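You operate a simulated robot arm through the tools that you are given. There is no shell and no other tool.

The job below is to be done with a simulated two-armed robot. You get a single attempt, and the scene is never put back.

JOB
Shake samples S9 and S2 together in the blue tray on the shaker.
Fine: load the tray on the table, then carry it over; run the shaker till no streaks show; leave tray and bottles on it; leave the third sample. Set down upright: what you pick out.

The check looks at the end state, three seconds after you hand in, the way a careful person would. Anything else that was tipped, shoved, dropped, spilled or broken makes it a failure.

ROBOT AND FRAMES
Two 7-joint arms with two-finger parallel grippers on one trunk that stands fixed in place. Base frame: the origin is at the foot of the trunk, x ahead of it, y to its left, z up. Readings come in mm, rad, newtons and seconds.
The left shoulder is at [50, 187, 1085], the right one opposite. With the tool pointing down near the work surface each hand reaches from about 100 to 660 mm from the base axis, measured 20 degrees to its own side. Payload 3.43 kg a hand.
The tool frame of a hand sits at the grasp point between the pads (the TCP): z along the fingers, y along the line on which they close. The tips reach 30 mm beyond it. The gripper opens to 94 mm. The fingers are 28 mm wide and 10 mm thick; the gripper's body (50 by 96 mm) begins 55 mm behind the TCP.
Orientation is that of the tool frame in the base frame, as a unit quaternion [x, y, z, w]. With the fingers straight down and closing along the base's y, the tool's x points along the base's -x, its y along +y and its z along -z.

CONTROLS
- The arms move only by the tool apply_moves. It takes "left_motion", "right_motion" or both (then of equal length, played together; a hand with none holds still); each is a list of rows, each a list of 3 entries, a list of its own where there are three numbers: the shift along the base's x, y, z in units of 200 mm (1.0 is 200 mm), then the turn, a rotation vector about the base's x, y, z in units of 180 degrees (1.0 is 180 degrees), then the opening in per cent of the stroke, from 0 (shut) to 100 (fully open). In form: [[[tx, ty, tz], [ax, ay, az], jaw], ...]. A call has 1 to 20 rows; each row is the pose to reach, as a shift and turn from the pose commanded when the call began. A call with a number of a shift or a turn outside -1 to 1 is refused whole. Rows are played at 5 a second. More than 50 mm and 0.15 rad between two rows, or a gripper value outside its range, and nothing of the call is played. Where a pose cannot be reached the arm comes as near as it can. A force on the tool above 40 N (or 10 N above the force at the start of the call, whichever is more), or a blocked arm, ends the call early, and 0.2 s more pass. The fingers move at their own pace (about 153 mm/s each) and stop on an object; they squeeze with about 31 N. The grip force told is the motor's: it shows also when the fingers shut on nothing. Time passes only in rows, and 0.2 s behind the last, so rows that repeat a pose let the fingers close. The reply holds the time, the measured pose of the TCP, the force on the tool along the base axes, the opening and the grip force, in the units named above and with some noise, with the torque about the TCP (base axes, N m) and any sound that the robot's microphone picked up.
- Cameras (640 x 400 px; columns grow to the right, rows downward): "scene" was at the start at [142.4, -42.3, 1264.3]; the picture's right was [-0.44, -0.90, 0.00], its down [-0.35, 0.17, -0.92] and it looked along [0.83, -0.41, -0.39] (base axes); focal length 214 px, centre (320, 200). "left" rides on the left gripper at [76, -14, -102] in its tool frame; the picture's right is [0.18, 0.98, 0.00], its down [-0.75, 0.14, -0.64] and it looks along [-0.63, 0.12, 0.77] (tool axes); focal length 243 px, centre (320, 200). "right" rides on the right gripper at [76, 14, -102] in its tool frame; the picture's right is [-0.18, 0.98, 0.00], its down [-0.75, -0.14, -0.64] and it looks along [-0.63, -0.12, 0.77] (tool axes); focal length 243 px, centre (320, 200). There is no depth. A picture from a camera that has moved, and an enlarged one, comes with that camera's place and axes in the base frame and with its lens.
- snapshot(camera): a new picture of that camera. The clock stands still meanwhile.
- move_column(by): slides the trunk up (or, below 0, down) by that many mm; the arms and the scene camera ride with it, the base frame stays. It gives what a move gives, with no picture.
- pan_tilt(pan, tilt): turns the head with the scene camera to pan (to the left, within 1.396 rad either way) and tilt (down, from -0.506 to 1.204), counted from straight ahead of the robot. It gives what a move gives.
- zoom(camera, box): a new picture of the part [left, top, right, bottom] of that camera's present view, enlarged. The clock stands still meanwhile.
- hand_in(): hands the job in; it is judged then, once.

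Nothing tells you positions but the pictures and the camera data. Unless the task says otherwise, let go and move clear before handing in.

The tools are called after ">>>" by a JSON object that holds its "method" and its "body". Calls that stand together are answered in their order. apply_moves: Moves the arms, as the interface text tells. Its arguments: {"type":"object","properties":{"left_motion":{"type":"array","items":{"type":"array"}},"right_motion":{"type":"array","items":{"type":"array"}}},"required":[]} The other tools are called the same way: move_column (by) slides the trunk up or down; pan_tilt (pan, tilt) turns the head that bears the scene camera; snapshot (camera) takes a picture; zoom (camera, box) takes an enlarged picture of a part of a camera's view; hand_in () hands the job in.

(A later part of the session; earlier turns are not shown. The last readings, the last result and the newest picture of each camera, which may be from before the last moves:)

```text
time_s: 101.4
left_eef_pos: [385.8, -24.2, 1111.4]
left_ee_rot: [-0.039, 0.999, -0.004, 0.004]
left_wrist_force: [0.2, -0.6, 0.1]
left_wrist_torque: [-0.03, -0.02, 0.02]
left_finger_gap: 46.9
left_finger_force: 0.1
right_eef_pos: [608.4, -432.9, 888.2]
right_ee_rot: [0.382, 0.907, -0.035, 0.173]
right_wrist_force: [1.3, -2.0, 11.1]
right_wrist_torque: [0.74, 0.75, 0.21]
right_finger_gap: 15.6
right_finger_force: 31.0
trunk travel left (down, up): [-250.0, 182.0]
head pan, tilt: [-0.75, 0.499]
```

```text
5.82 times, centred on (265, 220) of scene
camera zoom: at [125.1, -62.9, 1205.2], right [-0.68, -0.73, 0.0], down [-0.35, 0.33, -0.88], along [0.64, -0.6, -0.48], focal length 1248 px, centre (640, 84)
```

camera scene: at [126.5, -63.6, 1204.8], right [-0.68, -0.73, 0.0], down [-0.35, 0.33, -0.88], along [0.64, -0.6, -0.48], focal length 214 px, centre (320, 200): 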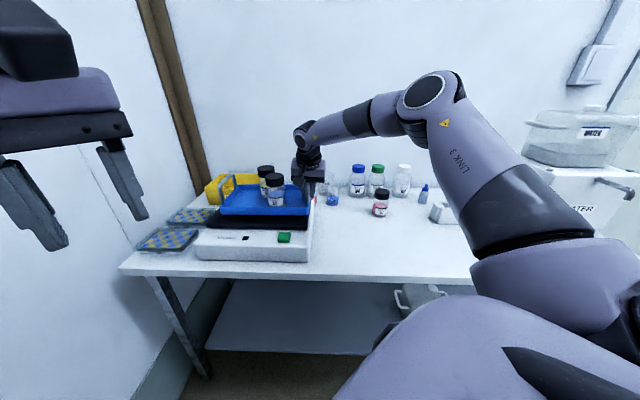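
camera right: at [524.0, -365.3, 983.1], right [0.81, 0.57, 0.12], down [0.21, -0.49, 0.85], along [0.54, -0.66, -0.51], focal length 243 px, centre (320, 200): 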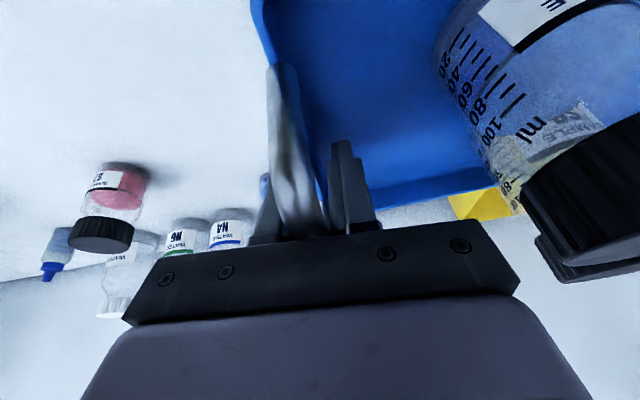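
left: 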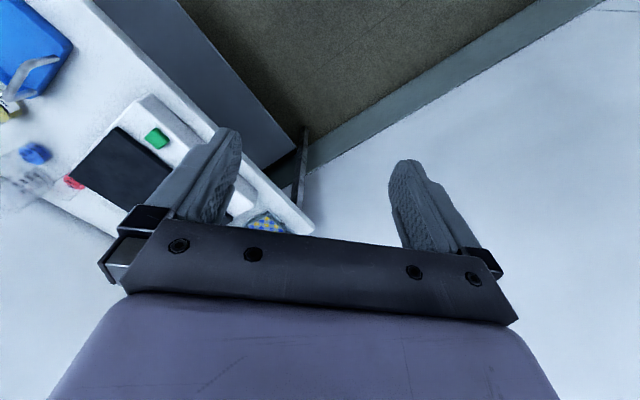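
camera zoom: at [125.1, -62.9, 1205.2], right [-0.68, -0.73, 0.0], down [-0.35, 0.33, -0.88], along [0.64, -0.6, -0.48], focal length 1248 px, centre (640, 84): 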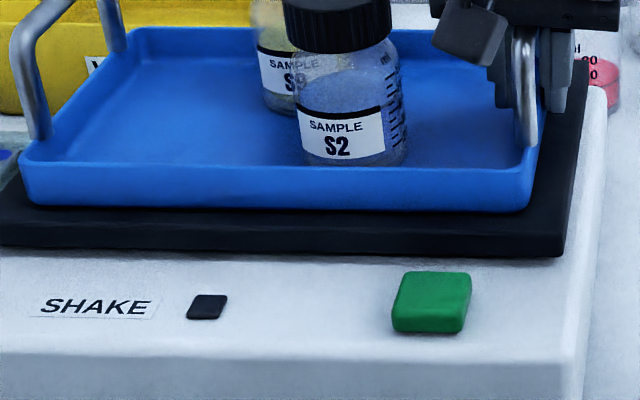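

The tray sits on the platform (force now upward). I'll relieve ~2 mm and open the fingers gently.

>>> {"method": "apply_moves", "body": {"right_motion": [[[0, 0, 0.006], [0, 0, 0], 0], [[0, 0, 0.01], [0, 0, 0], 0], [[0, 0, 0.01], [0, 0, 0], 0]]}}

>>> {"method": "apply_moves", "body": {"right_motion": [[[0, 0, 0], [0, 0, 0], 20], [[0, 0, 0], [0, 0, 0], 25], [[0, 0, 0], [0, 0, 0], 32], [[0, 0, 0], [0, 0, 0], 40], [[0, 0, 0], [0, 0, 0], 44], [[0, 0, 0], [0, 0, 0], 44]]}}

>>> {"method": "snapshot", "body": {"camera": "right"}}

>>> {"method": "zoom", "body": {"camera": "scene", "box": [180, 140, 360, 275]}}

```text
time_s: 102.2
left_eef_pos: [387.3, -24.7, 1112.2]
left_ee_rot: [-0.038, 0.999, -0.003, 0.004]
left_wrist_force: [0.0, -0.3, 0.1]
left_wrist_torque: [0.01, 0.01, 0.02]
left_finger_gap: 47.1
left_finger_force: 0.1
right_eef_pos: [607.9, -431.7, 888.7]
right_ee_rot: [0.38, 0.908, -0.037, 0.172]
right_wrist_force: [5.4, -5.8, 8.0]
right_wrist_torque: [-0.27, -0.28, 0.11]
right_finger_gap: 15.8
right_finger_force: 30.9
trunk travel left (down, up): [-250.0, 182.0]
head pan, tilt: [-0.75, 0.499]
```

```text
time_s: 103.6
left_eef_pos: [387.5, -23.8, 1112.4]
left_ee_rot: [-0.038, 0.999, -0.005, 0.004]
left_wrist_force: [-0.5, -0.3, 0.4]
left_wrist_torque: [0.04, 0.03, 0.01]
left_finger_gap: 46.8
left_finger_force: 0.0
right_eef_pos: [608.1, -432.0, 888.9]
right_ee_rot: [0.381, 0.908, -0.036, 0.171]
right_wrist_force: [-0.1, 0.2, 6.9]
right_wrist_torque: [0.19, 0.18, 0.01]
right_finger_gap: 41.4
right_finger_force: 0.1
trunk travel left (down, up): [-250.0, 182.0]
head pan, tilt: [-0.75, 0.499]
```

```text
taken
camera right: at [539.1, -348.6, 958.1], right [0.81, 0.57, 0.13], down [0.21, -0.49, 0.85], along [0.54, -0.66, -0.51], focal length 243 px, centre (320, 200)
```

right: 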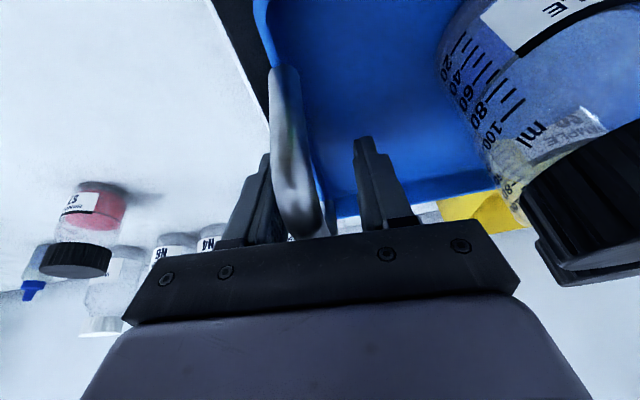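

```text
2.96 times, centred on (270, 208) of scene
camera zoom: at [125.1, -62.8, 1205.1], right [-0.68, -0.73, 0.0], down [-0.35, 0.33, -0.88], along [0.64, -0.6, -0.48], focal length 636 px, centre (468, 178)
```

zoom: 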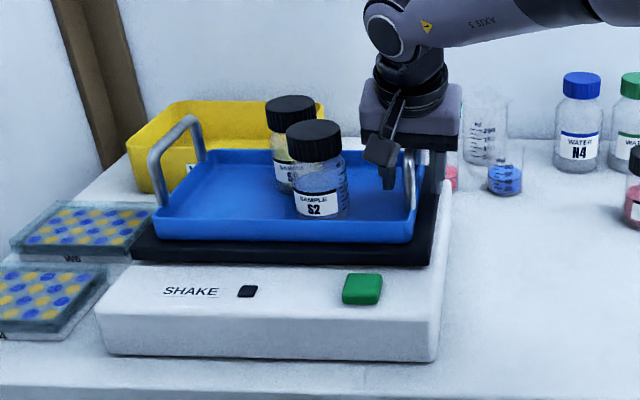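

Released; the handle is free between the fingers. I'll rise straight up and check the tray stays put.

>>> {"method": "apply_moves", "body": {"right_motion": [[[0, 0, 0.03], [0, 0, 0], 44], [[0, 0, 0.1], [0, 0, 0], 44], [[0, 0, 0.22], [0, 0, 0], 44], [[0, 0, 0.36], [0, 0, 0], 44], [[0, 0, 0.5], [0, 0, 0], 44], [[0, 0, 0.5], [0, 0, 0], 44]]}}

>>> {"method": "zoom", "body": {"camera": "scene", "box": [180, 140, 360, 275]}}

>>> {"method": "snapshot", "body": {"camera": "right"}}

```text
time_s: 105.0
left_eef_pos: [387.1, -25.2, 1110.9]
left_ee_rot: [-0.039, 0.999, -0.004, 0.004]
left_wrist_force: [0.3, -0.2, -0.6]
left_wrist_torque: [-0.02, -0.02, 0.0]
left_finger_gap: 46.9
left_finger_force: 0.1
right_eef_pos: [609.2, -429.1, 988.3]
right_ee_rot: [0.381, 0.908, -0.036, 0.171]
right_wrist_force: [0.0, -0.2, -1.0]
right_wrist_torque: [0.01, 0.05, 0.0]
right_finger_gap: 41.5
right_finger_force: 0.0
trunk travel left (down, up): [-250.0, 182.0]
head pan, tilt: [-0.75, 0.499]
```

```text
2.96 times, centred on (270, 208) of scene
camera zoom: at [125.8, -63.2, 1204.9], right [-0.68, -0.73, 0.0], down [-0.35, 0.33, -0.88], along [0.64, -0.6, -0.48], focal length 636 px, centre (468, 178)
```

zoom: 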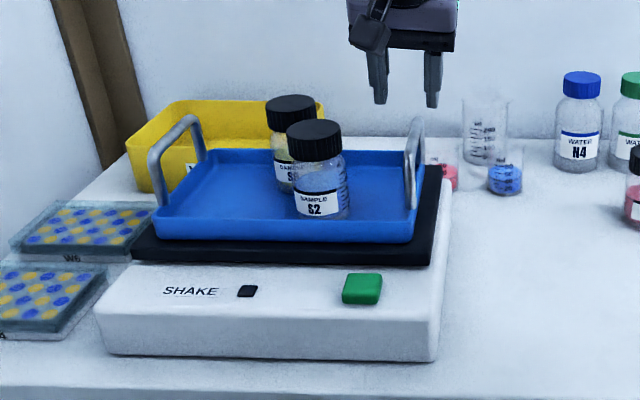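

```text
taken
camera right: at [540.8, -346.8, 1058.3], right [0.81, 0.57, 0.12], down [0.21, -0.49, 0.85], along [0.54, -0.66, -0.51], focal length 243 px, centre (320, 200)
```

right: 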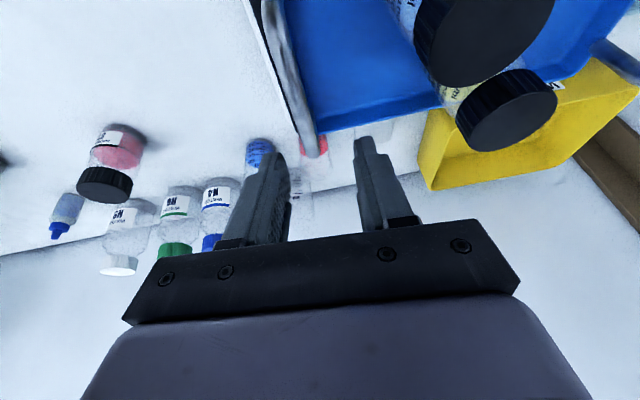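

The tray and both bottles are set on the platform. Next I'll bring the right hand, fingers closed and vertical, above the green button and look.

>>> {"method": "apply_moves", "body": {"right_motion": [[[0, 0, 0.1], [0, 0, 0], 44], [[-0.05, 0.08, 0.15], [0.0105, 0.0154, 0.0005], 30], [[-0.11, 0.18, 0.15], [0.0211, 0.0308, 0.001], 15], [[-0.17, 0.28, 0.15], [0.0316, 0.0462, 0.0015], 0], [[-0.23, 0.38, 0.15], [0.0421, 0.0615, 0.002], 0], [[-0.29, 0.48, 0.1], [0.0527, 0.0769, 0.0025], 0], [[-0.3485, 0.5795, 0.0], [0.0632, 0.0923, 0.0029], 0], [[-0.3485, 0.5795, -0.15], [0.0632, 0.0923, 0.0029], 0], [[-0.3485, 0.5795, -0.29], [0.0632, 0.0923, 0.0029], 0], [[-0.3485, 0.5795, -0.29], [0.0632, 0.0923, 0.0029], 0]]}}

>>> {"method": "zoom", "body": {"camera": "scene", "box": [180, 140, 360, 275]}}

>>> {"method": "snapshot", "body": {"camera": "right"}}

```text
time_s: 107.2
left_eef_pos: [387.0, -24.6, 1110.8]
left_ee_rot: [-0.039, 0.999, -0.004, 0.004]
left_wrist_force: [-0.1, 0.0, -0.6]
left_wrist_torque: [0.0, 0.02, 0.02]
left_finger_gap: 46.9
left_finger_force: 0.1
right_eef_pos: [540.1, -315.5, 929.2]
right_ee_rot: [0.384, 0.923, -0.001, 0.0]
right_wrist_force: [0.2, 0.6, 0.1]
right_wrist_torque: [0.01, 0.01, 0.0]
right_finger_gap: 0.0
right_finger_force: 31.4
trunk travel left (down, up): [-250.0, 182.0]
head pan, tilt: [-0.75, 0.499]
```

```text
2.96 times, centred on (270, 208) of scene
camera zoom: at [125.9, -63.2, 1204.9], right [-0.68, -0.73, 0.0], down [-0.35, 0.33, -0.88], along [0.64, -0.6, -0.48], focal length 636 px, centre (468, 178)
```

zoom: 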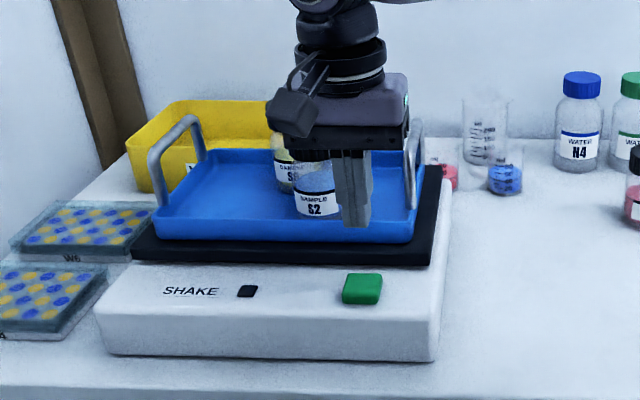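

```text
taken
camera right: at [496.4, -250.7, 1030.2], right [0.83, 0.56, 0.0], down [0.43, -0.63, 0.64], along [0.36, -0.53, -0.77], focal length 243 px, centre (320, 200)
```

right: 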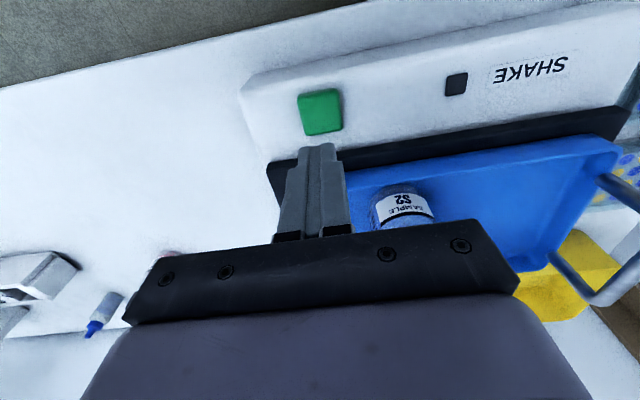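

The button is directly below within 3 mm (top z≈829). I'll lower to just above it, then press in small steps.

>>> {"method": "apply_moves", "body": {"right_motion": [[[-0.003, 0.018, -0.1], [0, 0, 0], 0], [[-0.003, 0.018, -0.2], [0, 0, 0], 0], [[-0.003, 0.018, -0.28], [0, 0, 0], 0], [[-0.003, 0.018, -0.32], [0, 0, 0], 0], [[-0.003, 0.018, -0.32], [0, 0, 0], 0]]}}

>>> {"method": "snapshot", "body": {"camera": "right"}}

>>> {"method": "zoom", "body": {"camera": "scene", "box": [210, 160, 350, 265]}}

```text
time_s: 108.4
left_eef_pos: [386.5, -23.5, 1111.8]
left_ee_rot: [-0.038, 0.999, -0.003, 0.004]
left_wrist_force: [-0.2, -0.9, -0.3]
left_wrist_torque: [-0.04, -0.01, -0.03]
left_finger_gap: 46.9
left_finger_force: 0.1
right_eef_pos: [538.3, -309.7, 865.7]
right_ee_rot: [0.383, 0.924, -0.001, 0.0]
right_wrist_force: [-0.4, -1.6, 1.0]
right_wrist_torque: [0.05, 0.0, 0.02]
right_finger_gap: 0.0
right_finger_force: 31.4
trunk travel left (down, up): [-250.0, 182.0]
head pan, tilt: [-0.75, 0.499]
```

```text
taken
camera right: at [494.7, -245.9, 966.0], right [0.83, 0.56, 0.0], down [0.43, -0.63, 0.64], along [0.36, -0.53, -0.77], focal length 243 px, centre (320, 200)
```

right: 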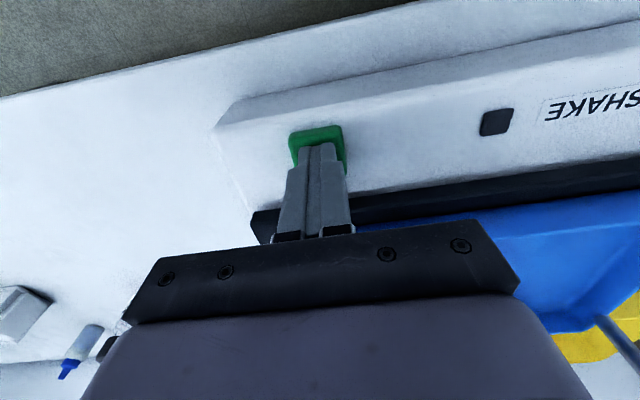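

```text
3.81 times, centred on (280, 212) of scene
camera zoom: at [125.8, -63.2, 1205.0], right [-0.68, -0.73, 0.0], down [-0.35, 0.33, -0.88], along [0.64, -0.6, -0.48], focal length 817 px, centre (472, 152)
```

zoom: 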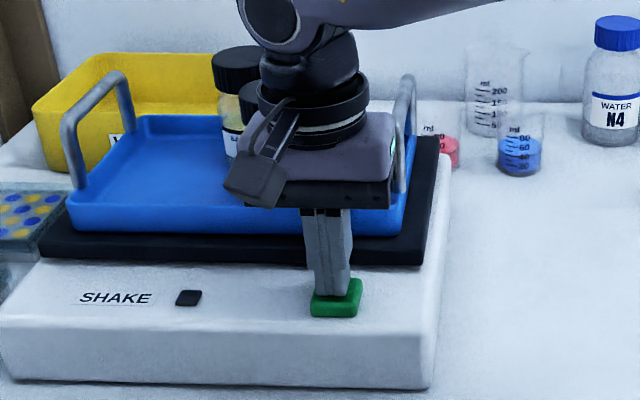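

Fingertips are right at the button. Pressing down in small steps.

>>> {"method": "apply_moves", "body": {"right_motion": [[[0, 0, -0.01], [0, 0, 0], 0], [[0, 0, -0.02], [0, 0, 0], 0], [[0, 0, -0.03], [0, 0, 0], 0], [[0, 0, -0.03], [0, 0, 0], 0]]}}

```text
time_s: 109.4
left_eef_pos: [385.5, -24.0, 1111.8]
left_ee_rot: [-0.038, 0.999, -0.003, 0.005]
left_wrist_force: [0.2, 0.5, 0.6]
left_wrist_torque: [0.01, -0.01, -0.01]
left_finger_gap: 46.9
left_finger_force: 0.1
right_eef_pos: [538.3, -312.7, 860.8]
right_ee_rot: [0.383, 0.924, -0.001, 0.0]
right_wrist_force: [-3.2, 0.4, 3.7]
right_wrist_torque: [0.02, 0.07, 0.05]
right_finger_gap: 0.2
right_finger_force: 30.9
trunk travel left (down, up): [-250.0, 182.0]
head pan, tilt: [-0.75, 0.499]
heard: click
```

A click was heard. I'll lift off the button and see whether the shaker runs.

>>> {"method": "apply_moves", "body": {"right_motion": [[[0, 0, 0.05], [0, 0, 0], 0], [[0, 0, 0.15], [0, 0, 0], 0], [[0, 0, 0.28], [0, 0, 0], 0], [[0, 0, 0.28], [0, 0, 0], 0]]}}

>>> {"method": "zoom", "body": {"camera": "scene", "box": [180, 140, 360, 275]}}

```text
time_s: 110.4
left_eef_pos: [386.6, -24.8, 1112.2]
left_ee_rot: [-0.039, 0.999, -0.003, 0.004]
left_wrist_force: [0.1, 0.5, 0.7]
left_wrist_torque: [0.02, -0.01, 0.01]
left_finger_gap: 46.8
left_finger_force: 0.1
right_eef_pos: [537.8, -310.9, 917.4]
right_ee_rot: [0.382, 0.924, -0.001, -0.001]
right_wrist_force: [0.6, -0.3, 0.2]
right_wrist_torque: [-0.02, -0.02, 0.01]
right_finger_gap: 0.1
right_finger_force: 31.1
trunk travel left (down, up): [-250.0, 182.0]
head pan, tilt: [-0.75, 0.499]
```

```text
2.96 times, centred on (270, 208) of scene
camera zoom: at [125.8, -63.3, 1204.9], right [-0.68, -0.73, 0.0], down [-0.35, 0.33, -0.88], along [0.64, -0.6, -0.48], focal length 636 px, centre (468, 178)
```

zoom: 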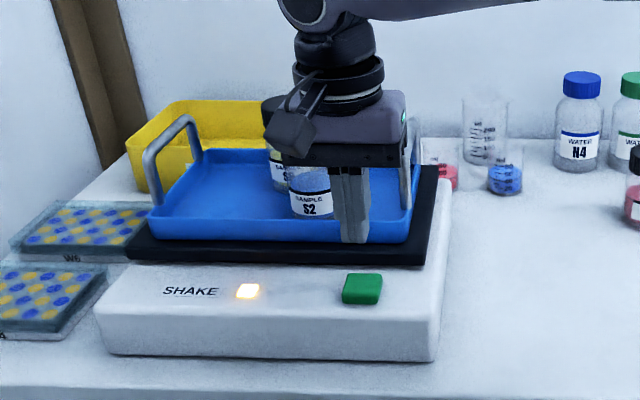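

The lamp is lit and the platform is moving, so the shaker is running. I'll move the right hand aside to the right so the camera can see the bottles.

>>> {"method": "apply_moves", "body": {"right_motion": [[[-0.1, 0.05, 0.05], [0, 0, 0], 0], [[-0.28, 0.05, 0.1], [0, 0, 0], 0], [[-0.46, 0.0, 0.1], [0, 0, 0], 0], [[-0.64, -0.08, 0.1], [0, 0, 0], 0], [[-0.8, -0.18, 0.1], [0, 0, 0], 0], [[-0.95, -0.28, 0.1], [0, 0, 0], 0], [[-1.0, -0.36, 0.1], [0, 0, 0], 0], [[-1.0, -0.36, 0.1], [0, 0, 0], 0]]}}

>>> {"method": "zoom", "body": {"camera": "scene", "box": [180, 140, 360, 275]}}

>>> {"method": "zoom", "body": {"camera": "scene", "box": [240, 165, 310, 215]}}

```text
time_s: 112.2
left_eef_pos: [386.6, -24.2, 1109.8]
left_ee_rot: [-0.039, 0.999, -0.003, 0.003]
left_wrist_force: [-1.1, -0.3, 0.2]
left_wrist_torque: [0.04, 0.01, 0.01]
left_finger_gap: 47.1
left_finger_force: 0.0
right_eef_pos: [337.5, -381.7, 935.6]
right_ee_rot: [0.383, 0.924, -0.001, -0.002]
right_wrist_force: [0.6, 0.4, 0.1]
right_wrist_torque: [0.02, 0.01, -0.01]
right_finger_gap: 0.1
right_finger_force: 30.6
trunk travel left (down, up): [-250.0, 182.0]
head pan, tilt: [-0.75, 0.499]
```

```text
2.96 times, centred on (270, 208) of scene
camera zoom: at [125.8, -63.3, 1204.9], right [-0.68, -0.73, 0.0], down [-0.35, 0.33, -0.88], along [0.64, -0.6, -0.48], focal length 636 px, centre (468, 178)
```

zoom: 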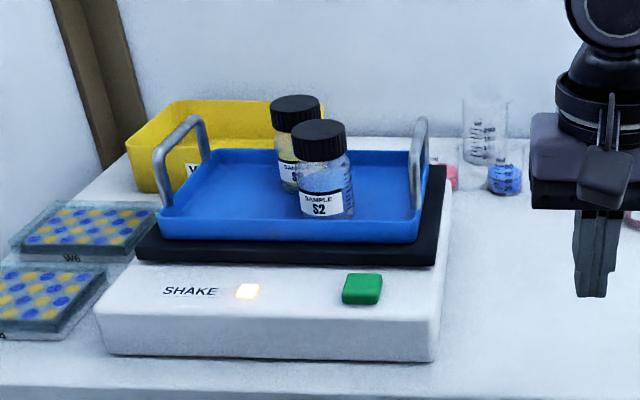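

```text
8.00 times, centred on (275, 190) of scene
camera zoom: at [125.8, -63.3, 1204.9], right [-0.68, -0.73, 0.0], down [-0.35, 0.33, -0.88], along [0.64, -0.6, -0.48], focal length 1716 px, centre (680, 280)
```

zoom: 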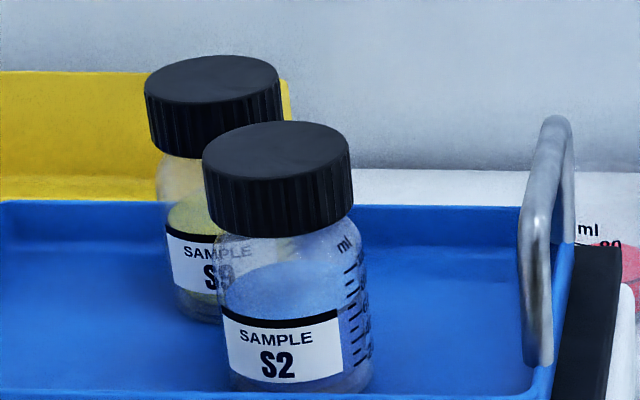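

The lamp shows it running. I'll check the left wrist camera and a close zoom for streaks in the liquids.

>>> {"method": "snapshot", "body": {"camera": "left"}}

>>> {"method": "zoom", "body": {"camera": "left", "box": [60, 150, 200, 260]}}

>>> {"method": "zoom", "body": {"camera": "scene", "box": [255, 180, 295, 215]}}

```text
taken
camera left: at [311.2, -44.9, 1212.3], right [-0.26, 0.97, -0.01], down [0.74, 0.2, 0.65], along [0.63, 0.16, -0.76], focal length 243 px, centre (320, 200)
```

left: 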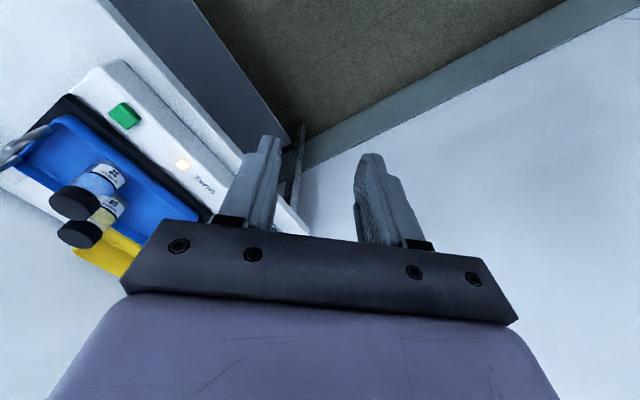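

```text
3.64 times, centred on (130, 205) of left
camera zoom: at [311.2, -44.9, 1212.3], right [-0.26, 0.97, -0.01], down [0.74, 0.2, 0.65], along [0.63, 0.16, -0.76], focal length 882 px, centre (1011, 182)
```

zoom: 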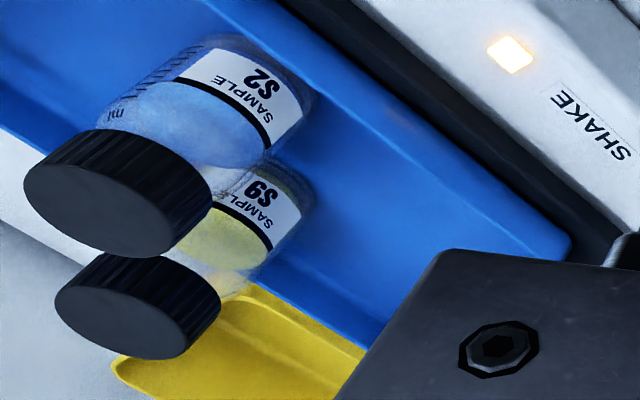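

```text
11.43 times, centred on (275, 198) of scene
camera zoom: at [125.8, -63.3, 1204.9], right [-0.68, -0.73, 0.0], down [-0.35, 0.33, -0.88], along [0.64, -0.6, -0.48], focal length 2451 px, centre (834, 229)
```

zoom: 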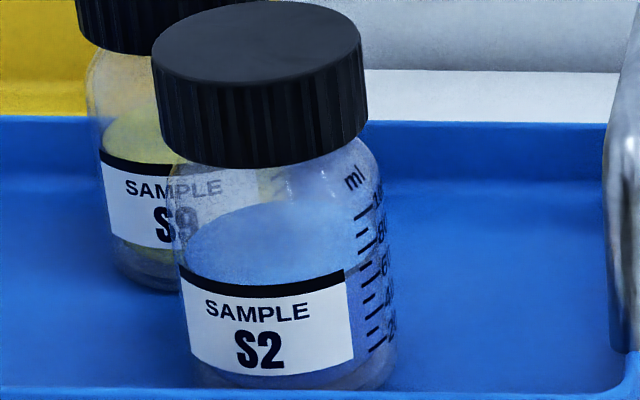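

>>> {"method": "snapshot", "body": {"camera": "scene"}}

>>> {"method": "zoom", "body": {"camera": "scene", "box": [360, 180, 405, 219]}}

>>> {"method": "snapshot", "body": {"camera": "right"}}

```text
taken
camera scene: at [125.8, -63.3, 1204.9], right [-0.68, -0.73, 0.0], down [-0.35, 0.33, -0.88], along [0.64, -0.6, -0.48], focal length 214 px, centre (320, 200)
```

scene: 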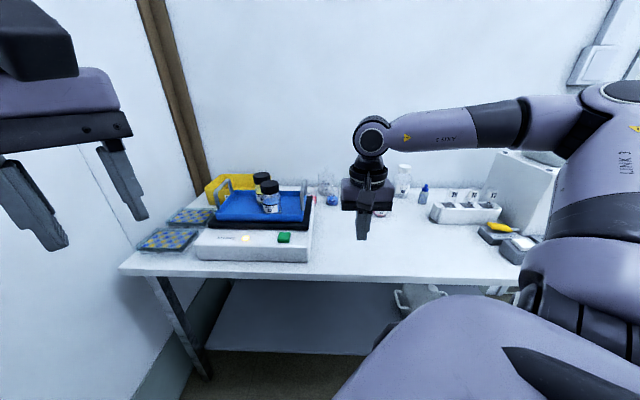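

```text
10.26 times, centred on (382, 200) of scene
camera zoom: at [125.8, -63.3, 1204.9], right [-0.68, -0.73, 0.0], down [-0.35, 0.33, -0.88], along [0.64, -0.6, -0.48], focal length 2200 px, centre (-321, 205)
```

zoom: 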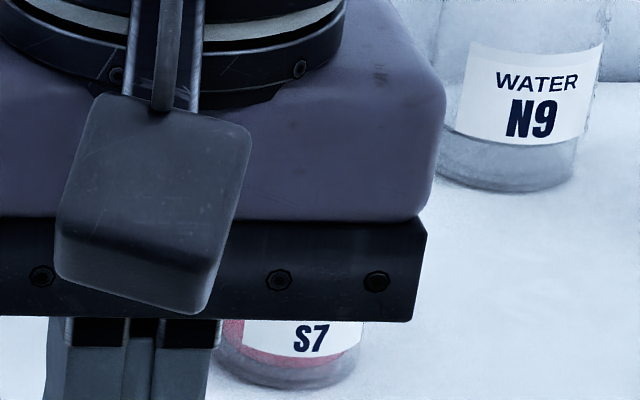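

```text
taken
camera right: at [292.7, -317.0, 1037.5], right [0.83, 0.56, 0.0], down [0.43, -0.63, 0.64], along [0.36, -0.53, -0.77], focal length 243 px, centre (320, 200)
```

right: 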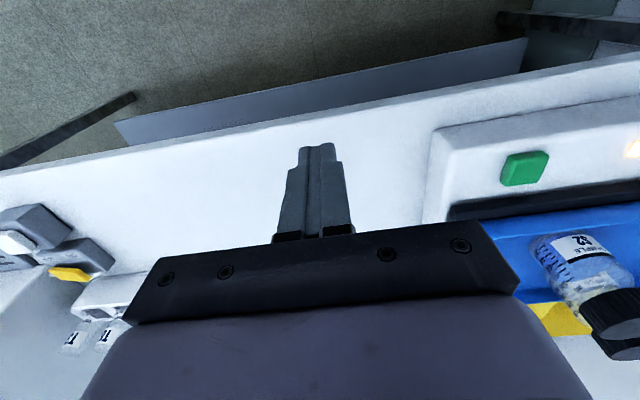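

>>> {"method": "zoom", "body": {"camera": "right", "box": [520, 215, 640, 330]}}

```text
3.48 times, centred on (580, 272) of right
camera zoom: at [292.7, -317.0, 1037.5], right [0.83, 0.56, 0.0], down [0.43, -0.63, 0.64], along [0.36, -0.53, -0.77], focal length 844 px, centre (-584, -52)
```

zoom: 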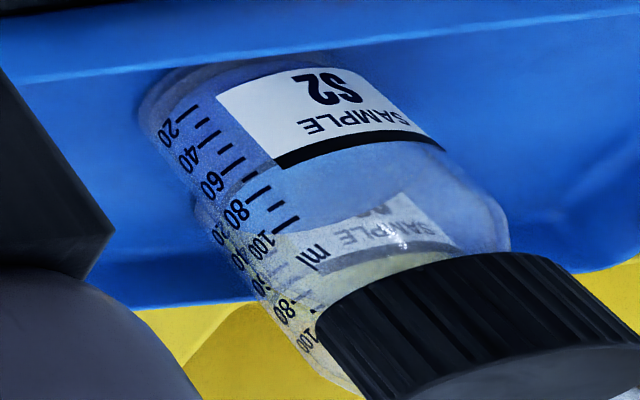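

I need a closer side view to judge streaks. I'll bring the right hand's camera beside the front right of the tray, staying clear of it.

>>> {"method": "apply_moves", "body": {"right_motion": [[[0.15, -0.01, 0], [0, 0, 0], 0], [[0.3, -0.02, 0], [0, 0, 0], 0], [[0.45, -0.03, -0.05], [0, 0, 0], 0], [[0.6, -0.04, -0.1], [0, 0, 0], 0], [[0.72, -0.05, -0.15], [0, 0, 0], 0], [[0.72, -0.05, -0.15], [0, 0, 0], 0]]}}

>>> {"method": "snapshot", "body": {"camera": "right"}}

>>> {"method": "zoom", "body": {"camera": "right", "box": [500, 170, 640, 290]}}

```text
time_s: 113.6
left_eef_pos: [386.0, -24.8, 1112.6]
left_ee_rot: [-0.039, 0.999, -0.002, 0.003]
left_wrist_force: [0.8, 0.1, 0.7]
left_wrist_torque: [-0.02, 0.01, -0.01]
left_finger_gap: 47.2
left_finger_force: 0.1
right_eef_pos: [483.0, -394.3, 904.1]
right_ee_rot: [0.383, 0.924, -0.001, 0.0]
right_wrist_force: [0.9, 0.0, 0.0]
right_wrist_torque: [0.02, -0.03, 0.01]
right_finger_gap: 0.1
right_finger_force: 31.2
trunk travel left (down, up): [-250.0, 182.0]
head pan, tilt: [-0.75, 0.499]
```

```text
taken
camera right: at [439.2, -329.2, 1005.5], right [0.83, 0.56, 0.0], down [0.43, -0.63, 0.64], along [0.36, -0.53, -0.77], focal length 243 px, centre (320, 200)
```

right: 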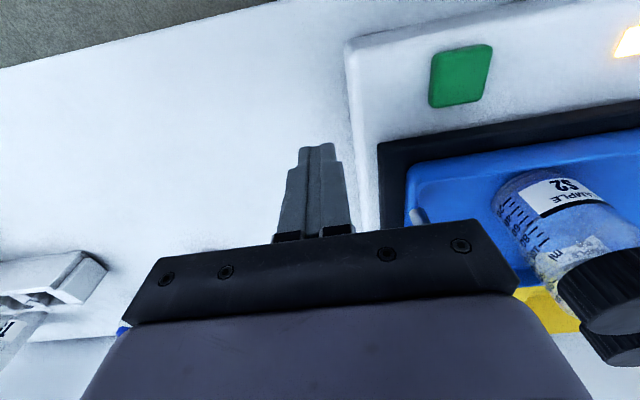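

```text
3.33 times, centred on (570, 230) of right
camera zoom: at [439.2, -329.2, 1005.5], right [0.83, 0.56, 0.0], down [0.43, -0.63, 0.64], along [0.36, -0.53, -0.77], focal length 809 px, centre (-513, 100)
```

zoom: 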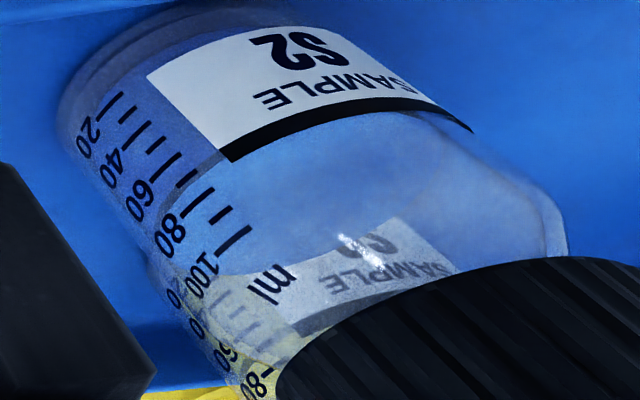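

>>> {"method": "zoom", "body": {"camera": "scene", "box": [362, 180, 402, 220]}}

>>> {"method": "zoom", "body": {"camera": "scene", "box": [250, 175, 300, 215]}}

>>> {"method": "zoom", "body": {"camera": "left", "box": [60, 155, 140, 225]}}

```text
10.00 times, centred on (382, 200) of scene
camera zoom: at [125.9, -63.2, 1204.9], right [-0.68, -0.73, 0.0], down [-0.35, 0.33, -0.88], along [0.64, -0.6, -0.48], focal length 2145 px, centre (-300, 200)
```

zoom: 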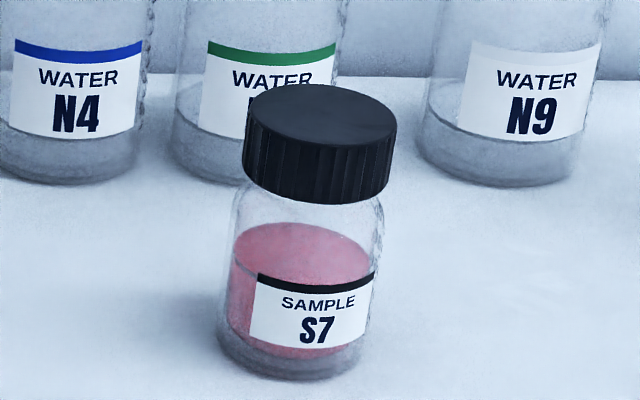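

```text
10.00 times, centred on (275, 195) of scene
camera zoom: at [125.9, -63.2, 1204.9], right [-0.68, -0.73, 0.0], down [-0.35, 0.33, -0.88], along [0.64, -0.6, -0.48], focal length 2145 px, centre (770, 250)
```

zoom: 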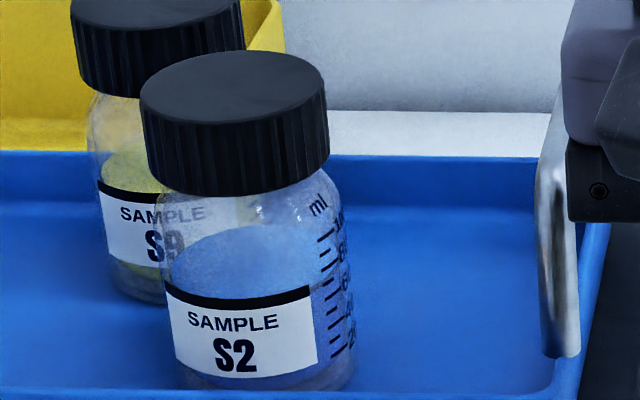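

```text
5.71 times, centred on (100, 190) of left
camera zoom: at [311.3, -44.8, 1212.3], right [-0.26, 0.97, -0.01], down [0.74, 0.2, 0.65], along [0.63, 0.16, -0.76], focal length 1386 px, centre (1577, 257)
```

zoom: 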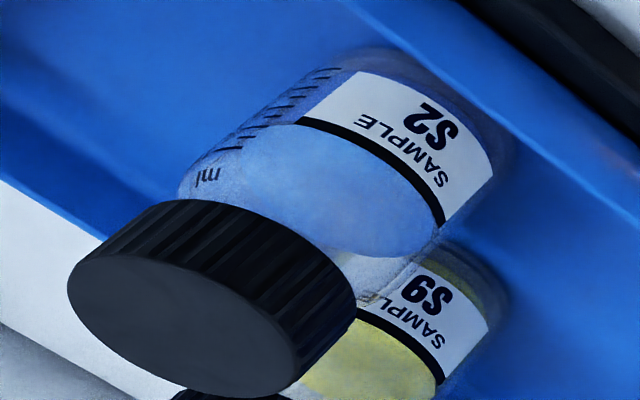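

>>> {"method": "zoom", "body": {"camera": "scene", "box": [374, 198, 390, 218]}}

>>> {"method": "zoom", "body": {"camera": "scene", "box": [260, 197, 282, 215]}}

>>> {"method": "zoom", "body": {"camera": "right", "box": [488, 175, 588, 265]}}

```text
16.00 times, centred on (382, 208) of scene
camera zoom: at [125.9, -63.2, 1204.9], right [-0.68, -0.73, 0.0], down [-0.35, 0.33, -0.88], along [0.64, -0.6, -0.48], focal length 3432 px, centre (-672, 72)
```

zoom: 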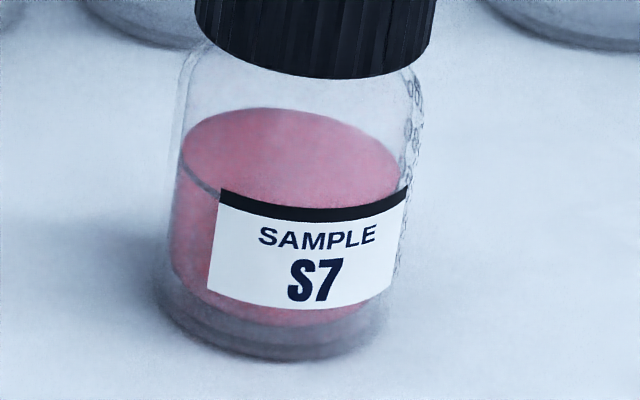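

```text
16.00 times, centred on (271, 206) of scene
camera zoom: at [125.9, -63.2, 1204.9], right [-0.68, -0.73, 0.0], down [-0.35, 0.33, -0.88], along [0.64, -0.6, -0.48], focal length 3432 px, centre (1104, 104)
```

zoom: 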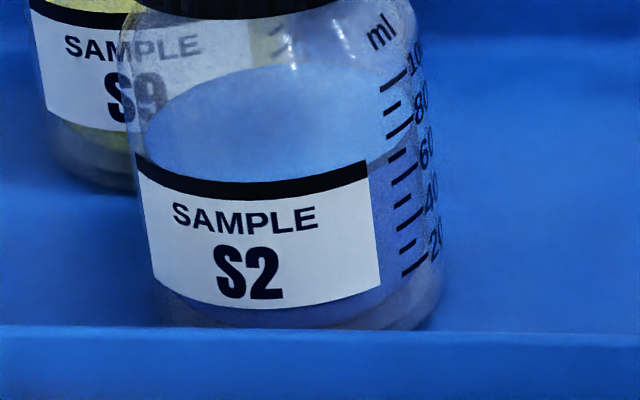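

```text
4.44 times, centred on (538, 220) of right
camera zoom: at [439.2, -329.2, 1005.5], right [0.83, 0.56, 0.0], down [0.43, -0.63, 0.64], along [0.36, -0.53, -0.77], focal length 1078 px, centre (-649, 111)
```

zoom: 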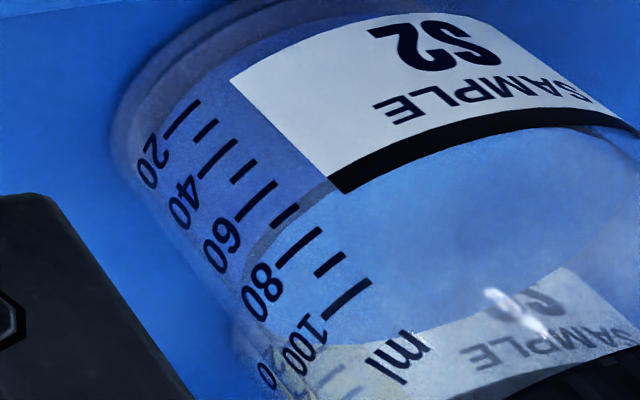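

S7 (unshaken) shows mottled paler patches for reference; S2 already looks smoother. I'll let the shaker run a few seconds more and compare again.

>>> {"method": "apply_moves", "body": {"right_motion": [[[0, 0, 0], [0, 0, 0], 0], [[0, 0, 0], [0, 0, 0], 0], [[0, 0, 0], [0, 0, 0], 0], [[0, 0, 0], [0, 0, 0], 0], [[0, 0, 0], [0, 0, 0], 0], [[0, 0, 0], [0, 0, 0], 0], [[0, 0, 0], [0, 0, 0], 0], [[0, 0, 0], [0, 0, 0], 0], [[0, 0, 0], [0, 0, 0], 0], [[0, 0, 0], [0, 0, 0], 0], [[0, 0, 0], [0, 0, 0], 0], [[0, 0, 0], [0, 0, 0], 0], [[0, 0, 0], [0, 0, 0], 0], [[0, 0, 0], [0, 0, 0], 0], [[0, 0, 0], [0, 0, 0], 0], [[0, 0, 0], [0, 0, 0], 0], [[0, 0, 0], [0, 0, 0], 0], [[0, 0, 0], [0, 0, 0], 0], [[0, 0, 0], [0, 0, 0], 0], [[0, 0, 0], [0, 0, 0], 0]]}}

>>> {"method": "zoom", "body": {"camera": "right", "box": [488, 175, 588, 265]}}

>>> {"method": "zoom", "body": {"camera": "left", "box": [70, 160, 130, 215]}}

>>> {"method": "zoom", "body": {"camera": "scene", "box": [180, 140, 360, 275]}}

```text
time_s: 117.8
left_eef_pos: [386.1, -23.3, 1111.2]
left_ee_rot: [-0.039, 0.999, -0.003, 0.004]
left_wrist_force: [-0.6, 0.3, 0.1]
left_wrist_torque: [-0.01, 0.0, -0.04]
left_finger_gap: 46.8
left_finger_force: 0.0
right_eef_pos: [482.3, -393.3, 904.0]
right_ee_rot: [0.383, 0.924, -0.001, 0.0]
right_wrist_force: [-0.6, -0.4, -0.1]
right_wrist_torque: [0.01, 0.0, 0.02]
right_finger_gap: 0.0
right_finger_force: 31.3
trunk travel left (down, up): [-250.0, 182.0]
head pan, tilt: [-0.75, 0.499]
```

```text
4.44 times, centred on (538, 220) of right
camera zoom: at [438.8, -329.3, 1005.7], right [0.83, 0.56, 0.0], down [0.43, -0.63, 0.64], along [0.36, -0.53, -0.77], focal length 1078 px, centre (-649, 111)
```

zoom: 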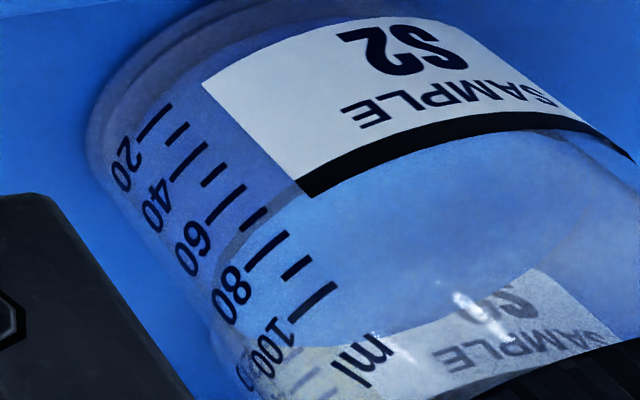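

```text
7.27 times, centred on (100, 188) of left
camera zoom: at [311.2, -44.9, 1212.3], right [-0.26, 0.97, -0.01], down [0.74, 0.2, 0.65], along [0.63, 0.16, -0.76], focal length 1764 px, centre (1920, 291)
```

zoom: 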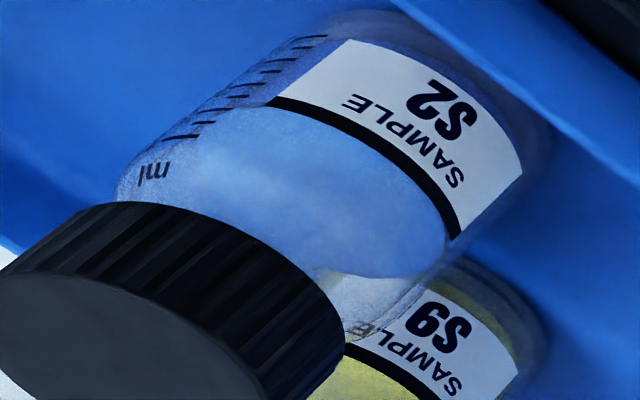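

```text
2.96 times, centred on (270, 208) of scene
camera zoom: at [125.8, -63.3, 1204.9], right [-0.68, -0.73, 0.0], down [-0.35, 0.33, -0.88], along [0.64, -0.6, -0.48], focal length 636 px, centre (468, 178)
```

zoom: 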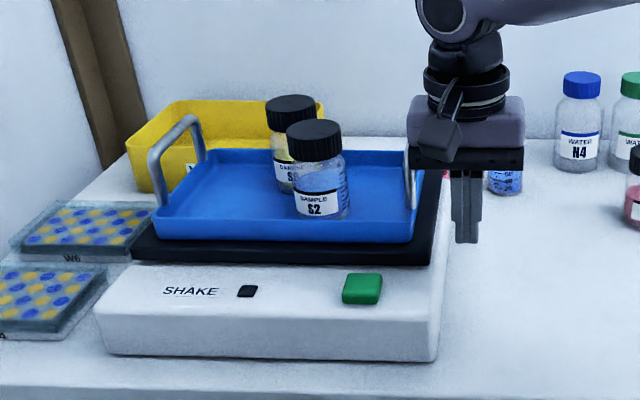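

The lamp has gone out by itself, so a press gives one timed run. I'll look closely at the liquids to see whether streaks remain.

>>> {"method": "zoom", "body": {"camera": "scene", "box": [263, 197, 283, 213]}}

>>> {"method": "zoom", "body": {"camera": "scene", "box": [376, 200, 392, 213]}}

>>> {"method": "zoom", "body": {"camera": "scene", "box": [254, 184, 274, 206]}}

>>> {"method": "zoom", "body": {"camera": "left", "box": [78, 190, 118, 225]}}

```text
16.00 times, centred on (273, 205) of scene
camera zoom: at [125.8, -63.3, 1204.9], right [-0.68, -0.73, 0.0], down [-0.35, 0.33, -0.88], along [0.64, -0.6, -0.48], focal length 3432 px, centre (1072, 120)
```

zoom: 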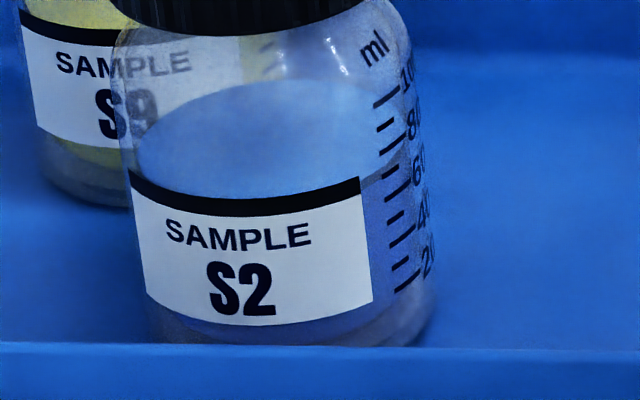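

```text
16.00 times, centred on (384, 206) of scene
camera zoom: at [125.8, -63.3, 1204.9], right [-0.68, -0.73, 0.0], down [-0.35, 0.33, -0.88], along [0.64, -0.6, -0.48], focal length 3432 px, centre (-704, 96)
```

zoom: 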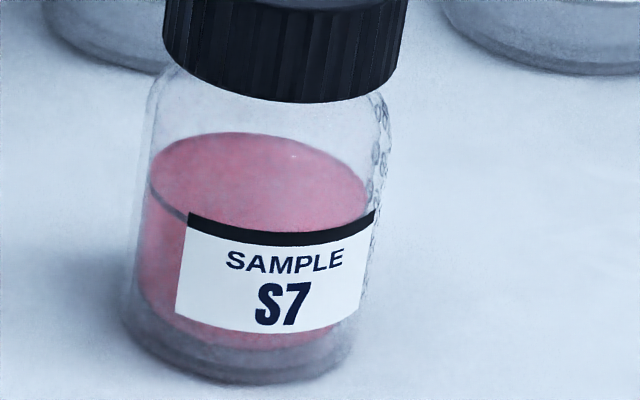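

```text
16.00 times, centred on (264, 195) of scene
camera zoom: at [125.8, -63.3, 1204.9], right [-0.68, -0.73, 0.0], down [-0.35, 0.33, -0.88], along [0.64, -0.6, -0.48], focal length 3432 px, centre (1216, 280)
```

zoom: 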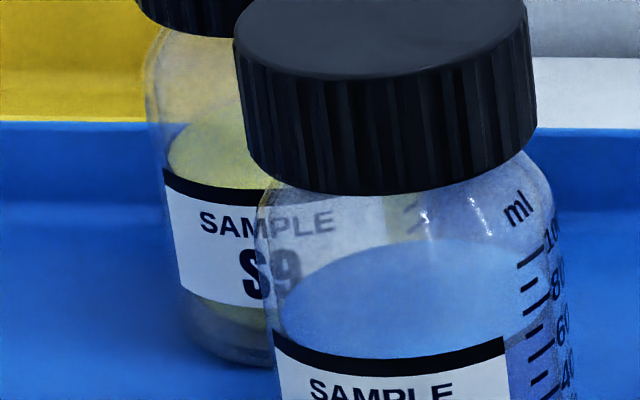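

```text
11.43 times, centred on (98, 208) of left
camera zoom: at [311.2, -44.9, 1212.3], right [-0.26, 0.97, -0.01], down [0.74, 0.2, 0.65], along [0.63, 0.16, -0.76], focal length 2773 px, centre (2857, 114)
```

zoom: 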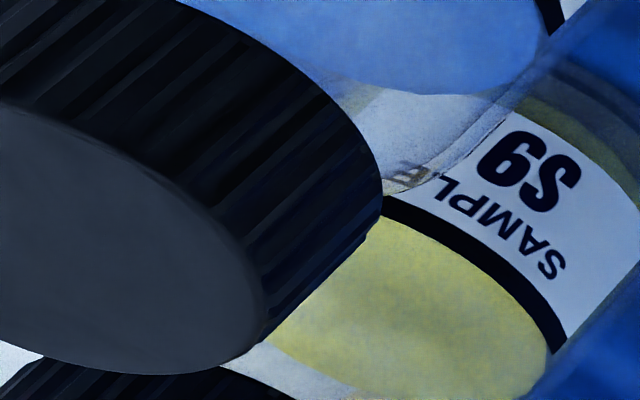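

To know what "streaks" look like, I'll take a close-up of the unshaken S7 with the right wrist camera from the free spot where S9 used to stand.

>>> {"method": "apply_moves", "body": {"right_motion": [[[0.03, -0.16, 0.05], [-0.0158, -0.023, 0.019], 0], [[0.06, -0.33, 0.05], [-0.0316, -0.046, 0.038], 0], [[0.09, -0.5, 0.05], [-0.0475, -0.0691, 0.057], 0], [[0.13, -0.67, 0.03], [-0.0633, -0.0921, 0.076], 0], [[0.16, -0.84, 0.0], [-0.0791, -0.1151, 0.095], 0], [[0.19, -1.0, -0.05], [-0.0949, -0.1381, 0.114], 0], [[0.19, -1.0, -0.05], [-0.0949, -0.1381, 0.114], 0]]}}

>>> {"method": "snapshot", "body": {"camera": "right"}}

```text
time_s: 119.4
left_eef_pos: [388.0, -24.9, 1111.3]
left_ee_rot: [-0.039, 0.999, -0.004, 0.004]
left_wrist_force: [-0.1, -0.4, -0.4]
left_wrist_torque: [0.0, 0.04, -0.02]
left_finger_gap: 47.2
left_finger_force: 0.1
right_eef_pos: [519.4, -591.4, 894.3]
right_ee_rot: [0.201, 0.945, -0.055, 0.254]
right_wrist_force: [-0.5, -0.1, -0.5]
right_wrist_torque: [0.01, -0.02, 0.02]
right_finger_gap: 0.0
right_finger_force: 31.0
trunk travel left (down, up): [-250.0, 182.0]
head pan, tilt: [-0.75, 0.499]
```

```text
taken
camera right: at [418.1, -530.5, 943.3], right [0.55, 0.83, 0.09], down [0.24, -0.26, 0.93], along [0.8, -0.49, -0.35], focal length 243 px, centre (320, 200)
```

right: 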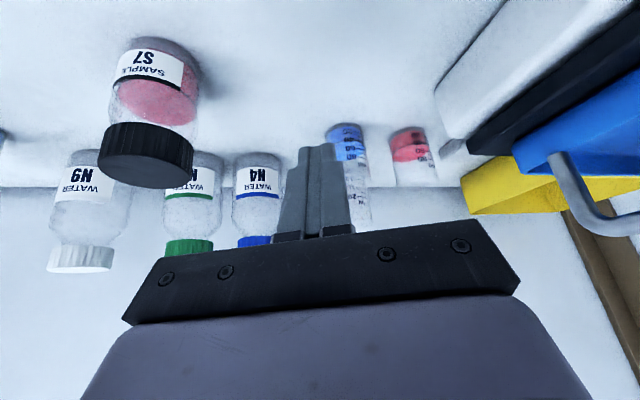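

>>> {"method": "zoom", "body": {"camera": "right", "box": [95, 25, 215, 135]}}

>>> {"method": "zoom", "body": {"camera": "right", "box": [130, 60, 210, 130]}}

```text
3.64 times, centred on (155, 80) of right
camera zoom: at [418.1, -530.5, 943.3], right [0.55, 0.83, 0.09], down [0.24, -0.26, 0.93], along [0.8, -0.49, -0.35], focal length 882 px, centre (920, 636)
```

zoom: 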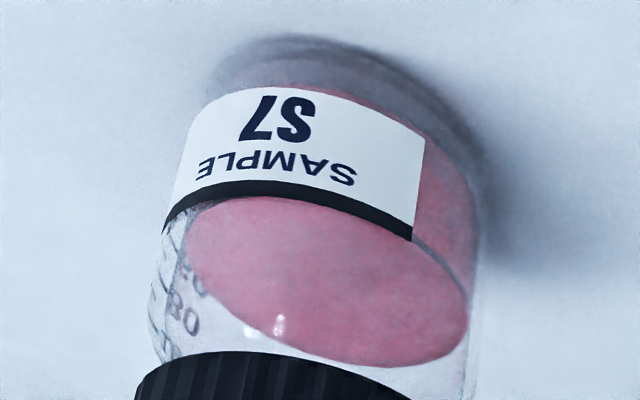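

```text
5.71 times, centred on (170, 95) of right
camera zoom: at [418.1, -530.5, 943.3], right [0.55, 0.83, 0.09], down [0.24, -0.26, 0.93], along [0.8, -0.49, -0.35], focal length 1386 px, centre (1177, 800)
```

zoom: 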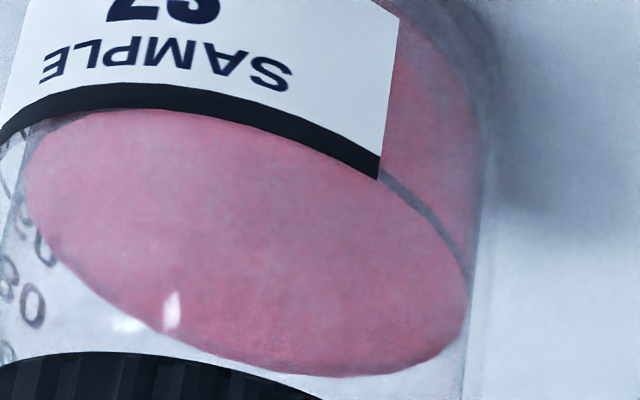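

The unshaken S7 surface looks even at this range. I'll get the same kind of close-up of S2 and S9: first rise well clear, then swing over to the front left of the tray.

>>> {"method": "apply_moves", "body": {"right_motion": [[[0, 0, 0.2], [0, 0, 0], 0], [[0, 0, 0.4], [0, 0, 0], 0], [[-0.05, 0.05, 0.6], [0, 0, 0], 0], [[-0.05, 0.25, 0.65], [0, 0, 0], 0], [[0.0, 0.45, 0.65], [0, 0, 0], 0], [[0.05, 0.65, 0.65], [0, 0, 0], 0], [[0.1, 0.85, 0.65], [0, 0, 0], 0], [[0.15, 1.0, 0.65], [0, 0, 0], 0], [[0.15, 1.0, 0.65], [0, 0, 0], 0]]}}

>>> {"method": "apply_moves", "body": {"right_motion": [[[0.16, 0.18, 0], [0, 0, 0], 0], [[0.32, 0.36, 0], [0, 0, 0], 0], [[0.48, 0.54, 0], [0, 0, 0], 0], [[0.6, 0.7, 0], [0, 0, 0], 0], [[0.65, 0.84, -0.1], [0, 0, 0], 0], [[0.65, 0.84, -0.2], [0, 0, 0], 0], [[0.65, 0.84, -0.2], [0, 0, 0], 0]]}}

>>> {"method": "snapshot", "body": {"camera": "right"}}

>>> {"method": "snapshot", "body": {"camera": "scene"}}

```text
time_s: 121.4
left_eef_pos: [387.2, -24.9, 1111.5]
left_ee_rot: [-0.038, 0.999, -0.004, 0.004]
left_wrist_force: [-0.1, -0.2, -0.4]
left_wrist_torque: [0.01, -0.02, -0.01]
left_finger_gap: 47.1
left_finger_force: 0.0
right_eef_pos: [551.3, -395.1, 1025.2]
right_ee_rot: [0.201, 0.945, -0.054, 0.254]
right_wrist_force: [0.1, -0.2, -0.5]
right_wrist_torque: [-0.02, -0.02, 0.02]
right_finger_gap: 0.0
right_finger_force: 31.2
trunk travel left (down, up): [-250.0, 182.0]
head pan, tilt: [-0.75, 0.499]
```

```text
time_s: 123.0
left_eef_pos: [387.0, -25.0, 1111.7]
left_ee_rot: [-0.039, 0.999, -0.003, 0.004]
left_wrist_force: [0.5, 0.7, -0.2]
left_wrist_torque: [-0.01, -0.02, 0.02]
left_finger_gap: 47.0
left_finger_force: 0.0
right_eef_pos: [616.2, -275.6, 981.0]
right_ee_rot: [0.201, 0.944, -0.053, 0.254]
right_wrist_force: [0.5, 0.4, -0.6]
right_wrist_torque: [-0.04, 0.02, -0.01]
right_finger_gap: 0.2
right_finger_force: 31.3
right hand out of reach, approached as far as the arm can: row 3, 4, 5, 6, 7
trunk travel left (down, up): [-250.0, 182.0]
head pan, tilt: [-0.75, 0.499]
```

```text
taken
camera right: at [514.0, -213.7, 1029.5], right [0.55, 0.83, 0.09], down [0.24, -0.26, 0.93], along [0.8, -0.49, -0.35], focal length 243 px, centre (320, 200)
```

right: 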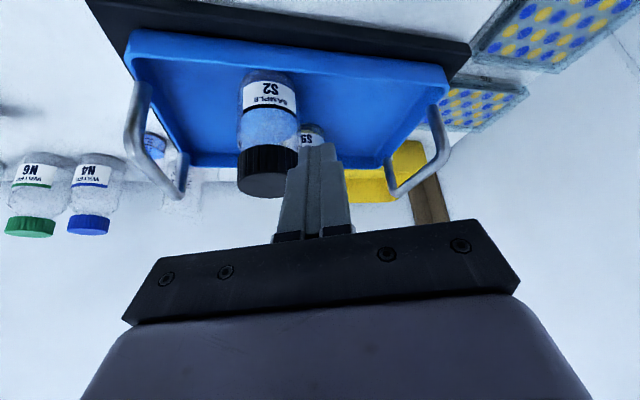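

```text
taken
camera scene: at [125.8, -63.2, 1204.9], right [-0.68, -0.73, 0.0], down [-0.35, 0.33, -0.88], along [0.64, -0.6, -0.48], focal length 214 px, centre (320, 200)
```

scene: 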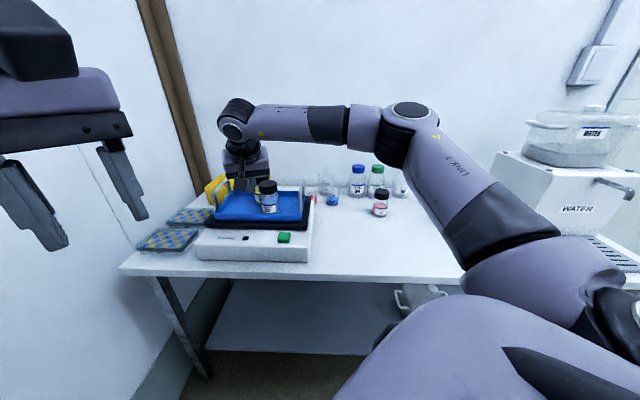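

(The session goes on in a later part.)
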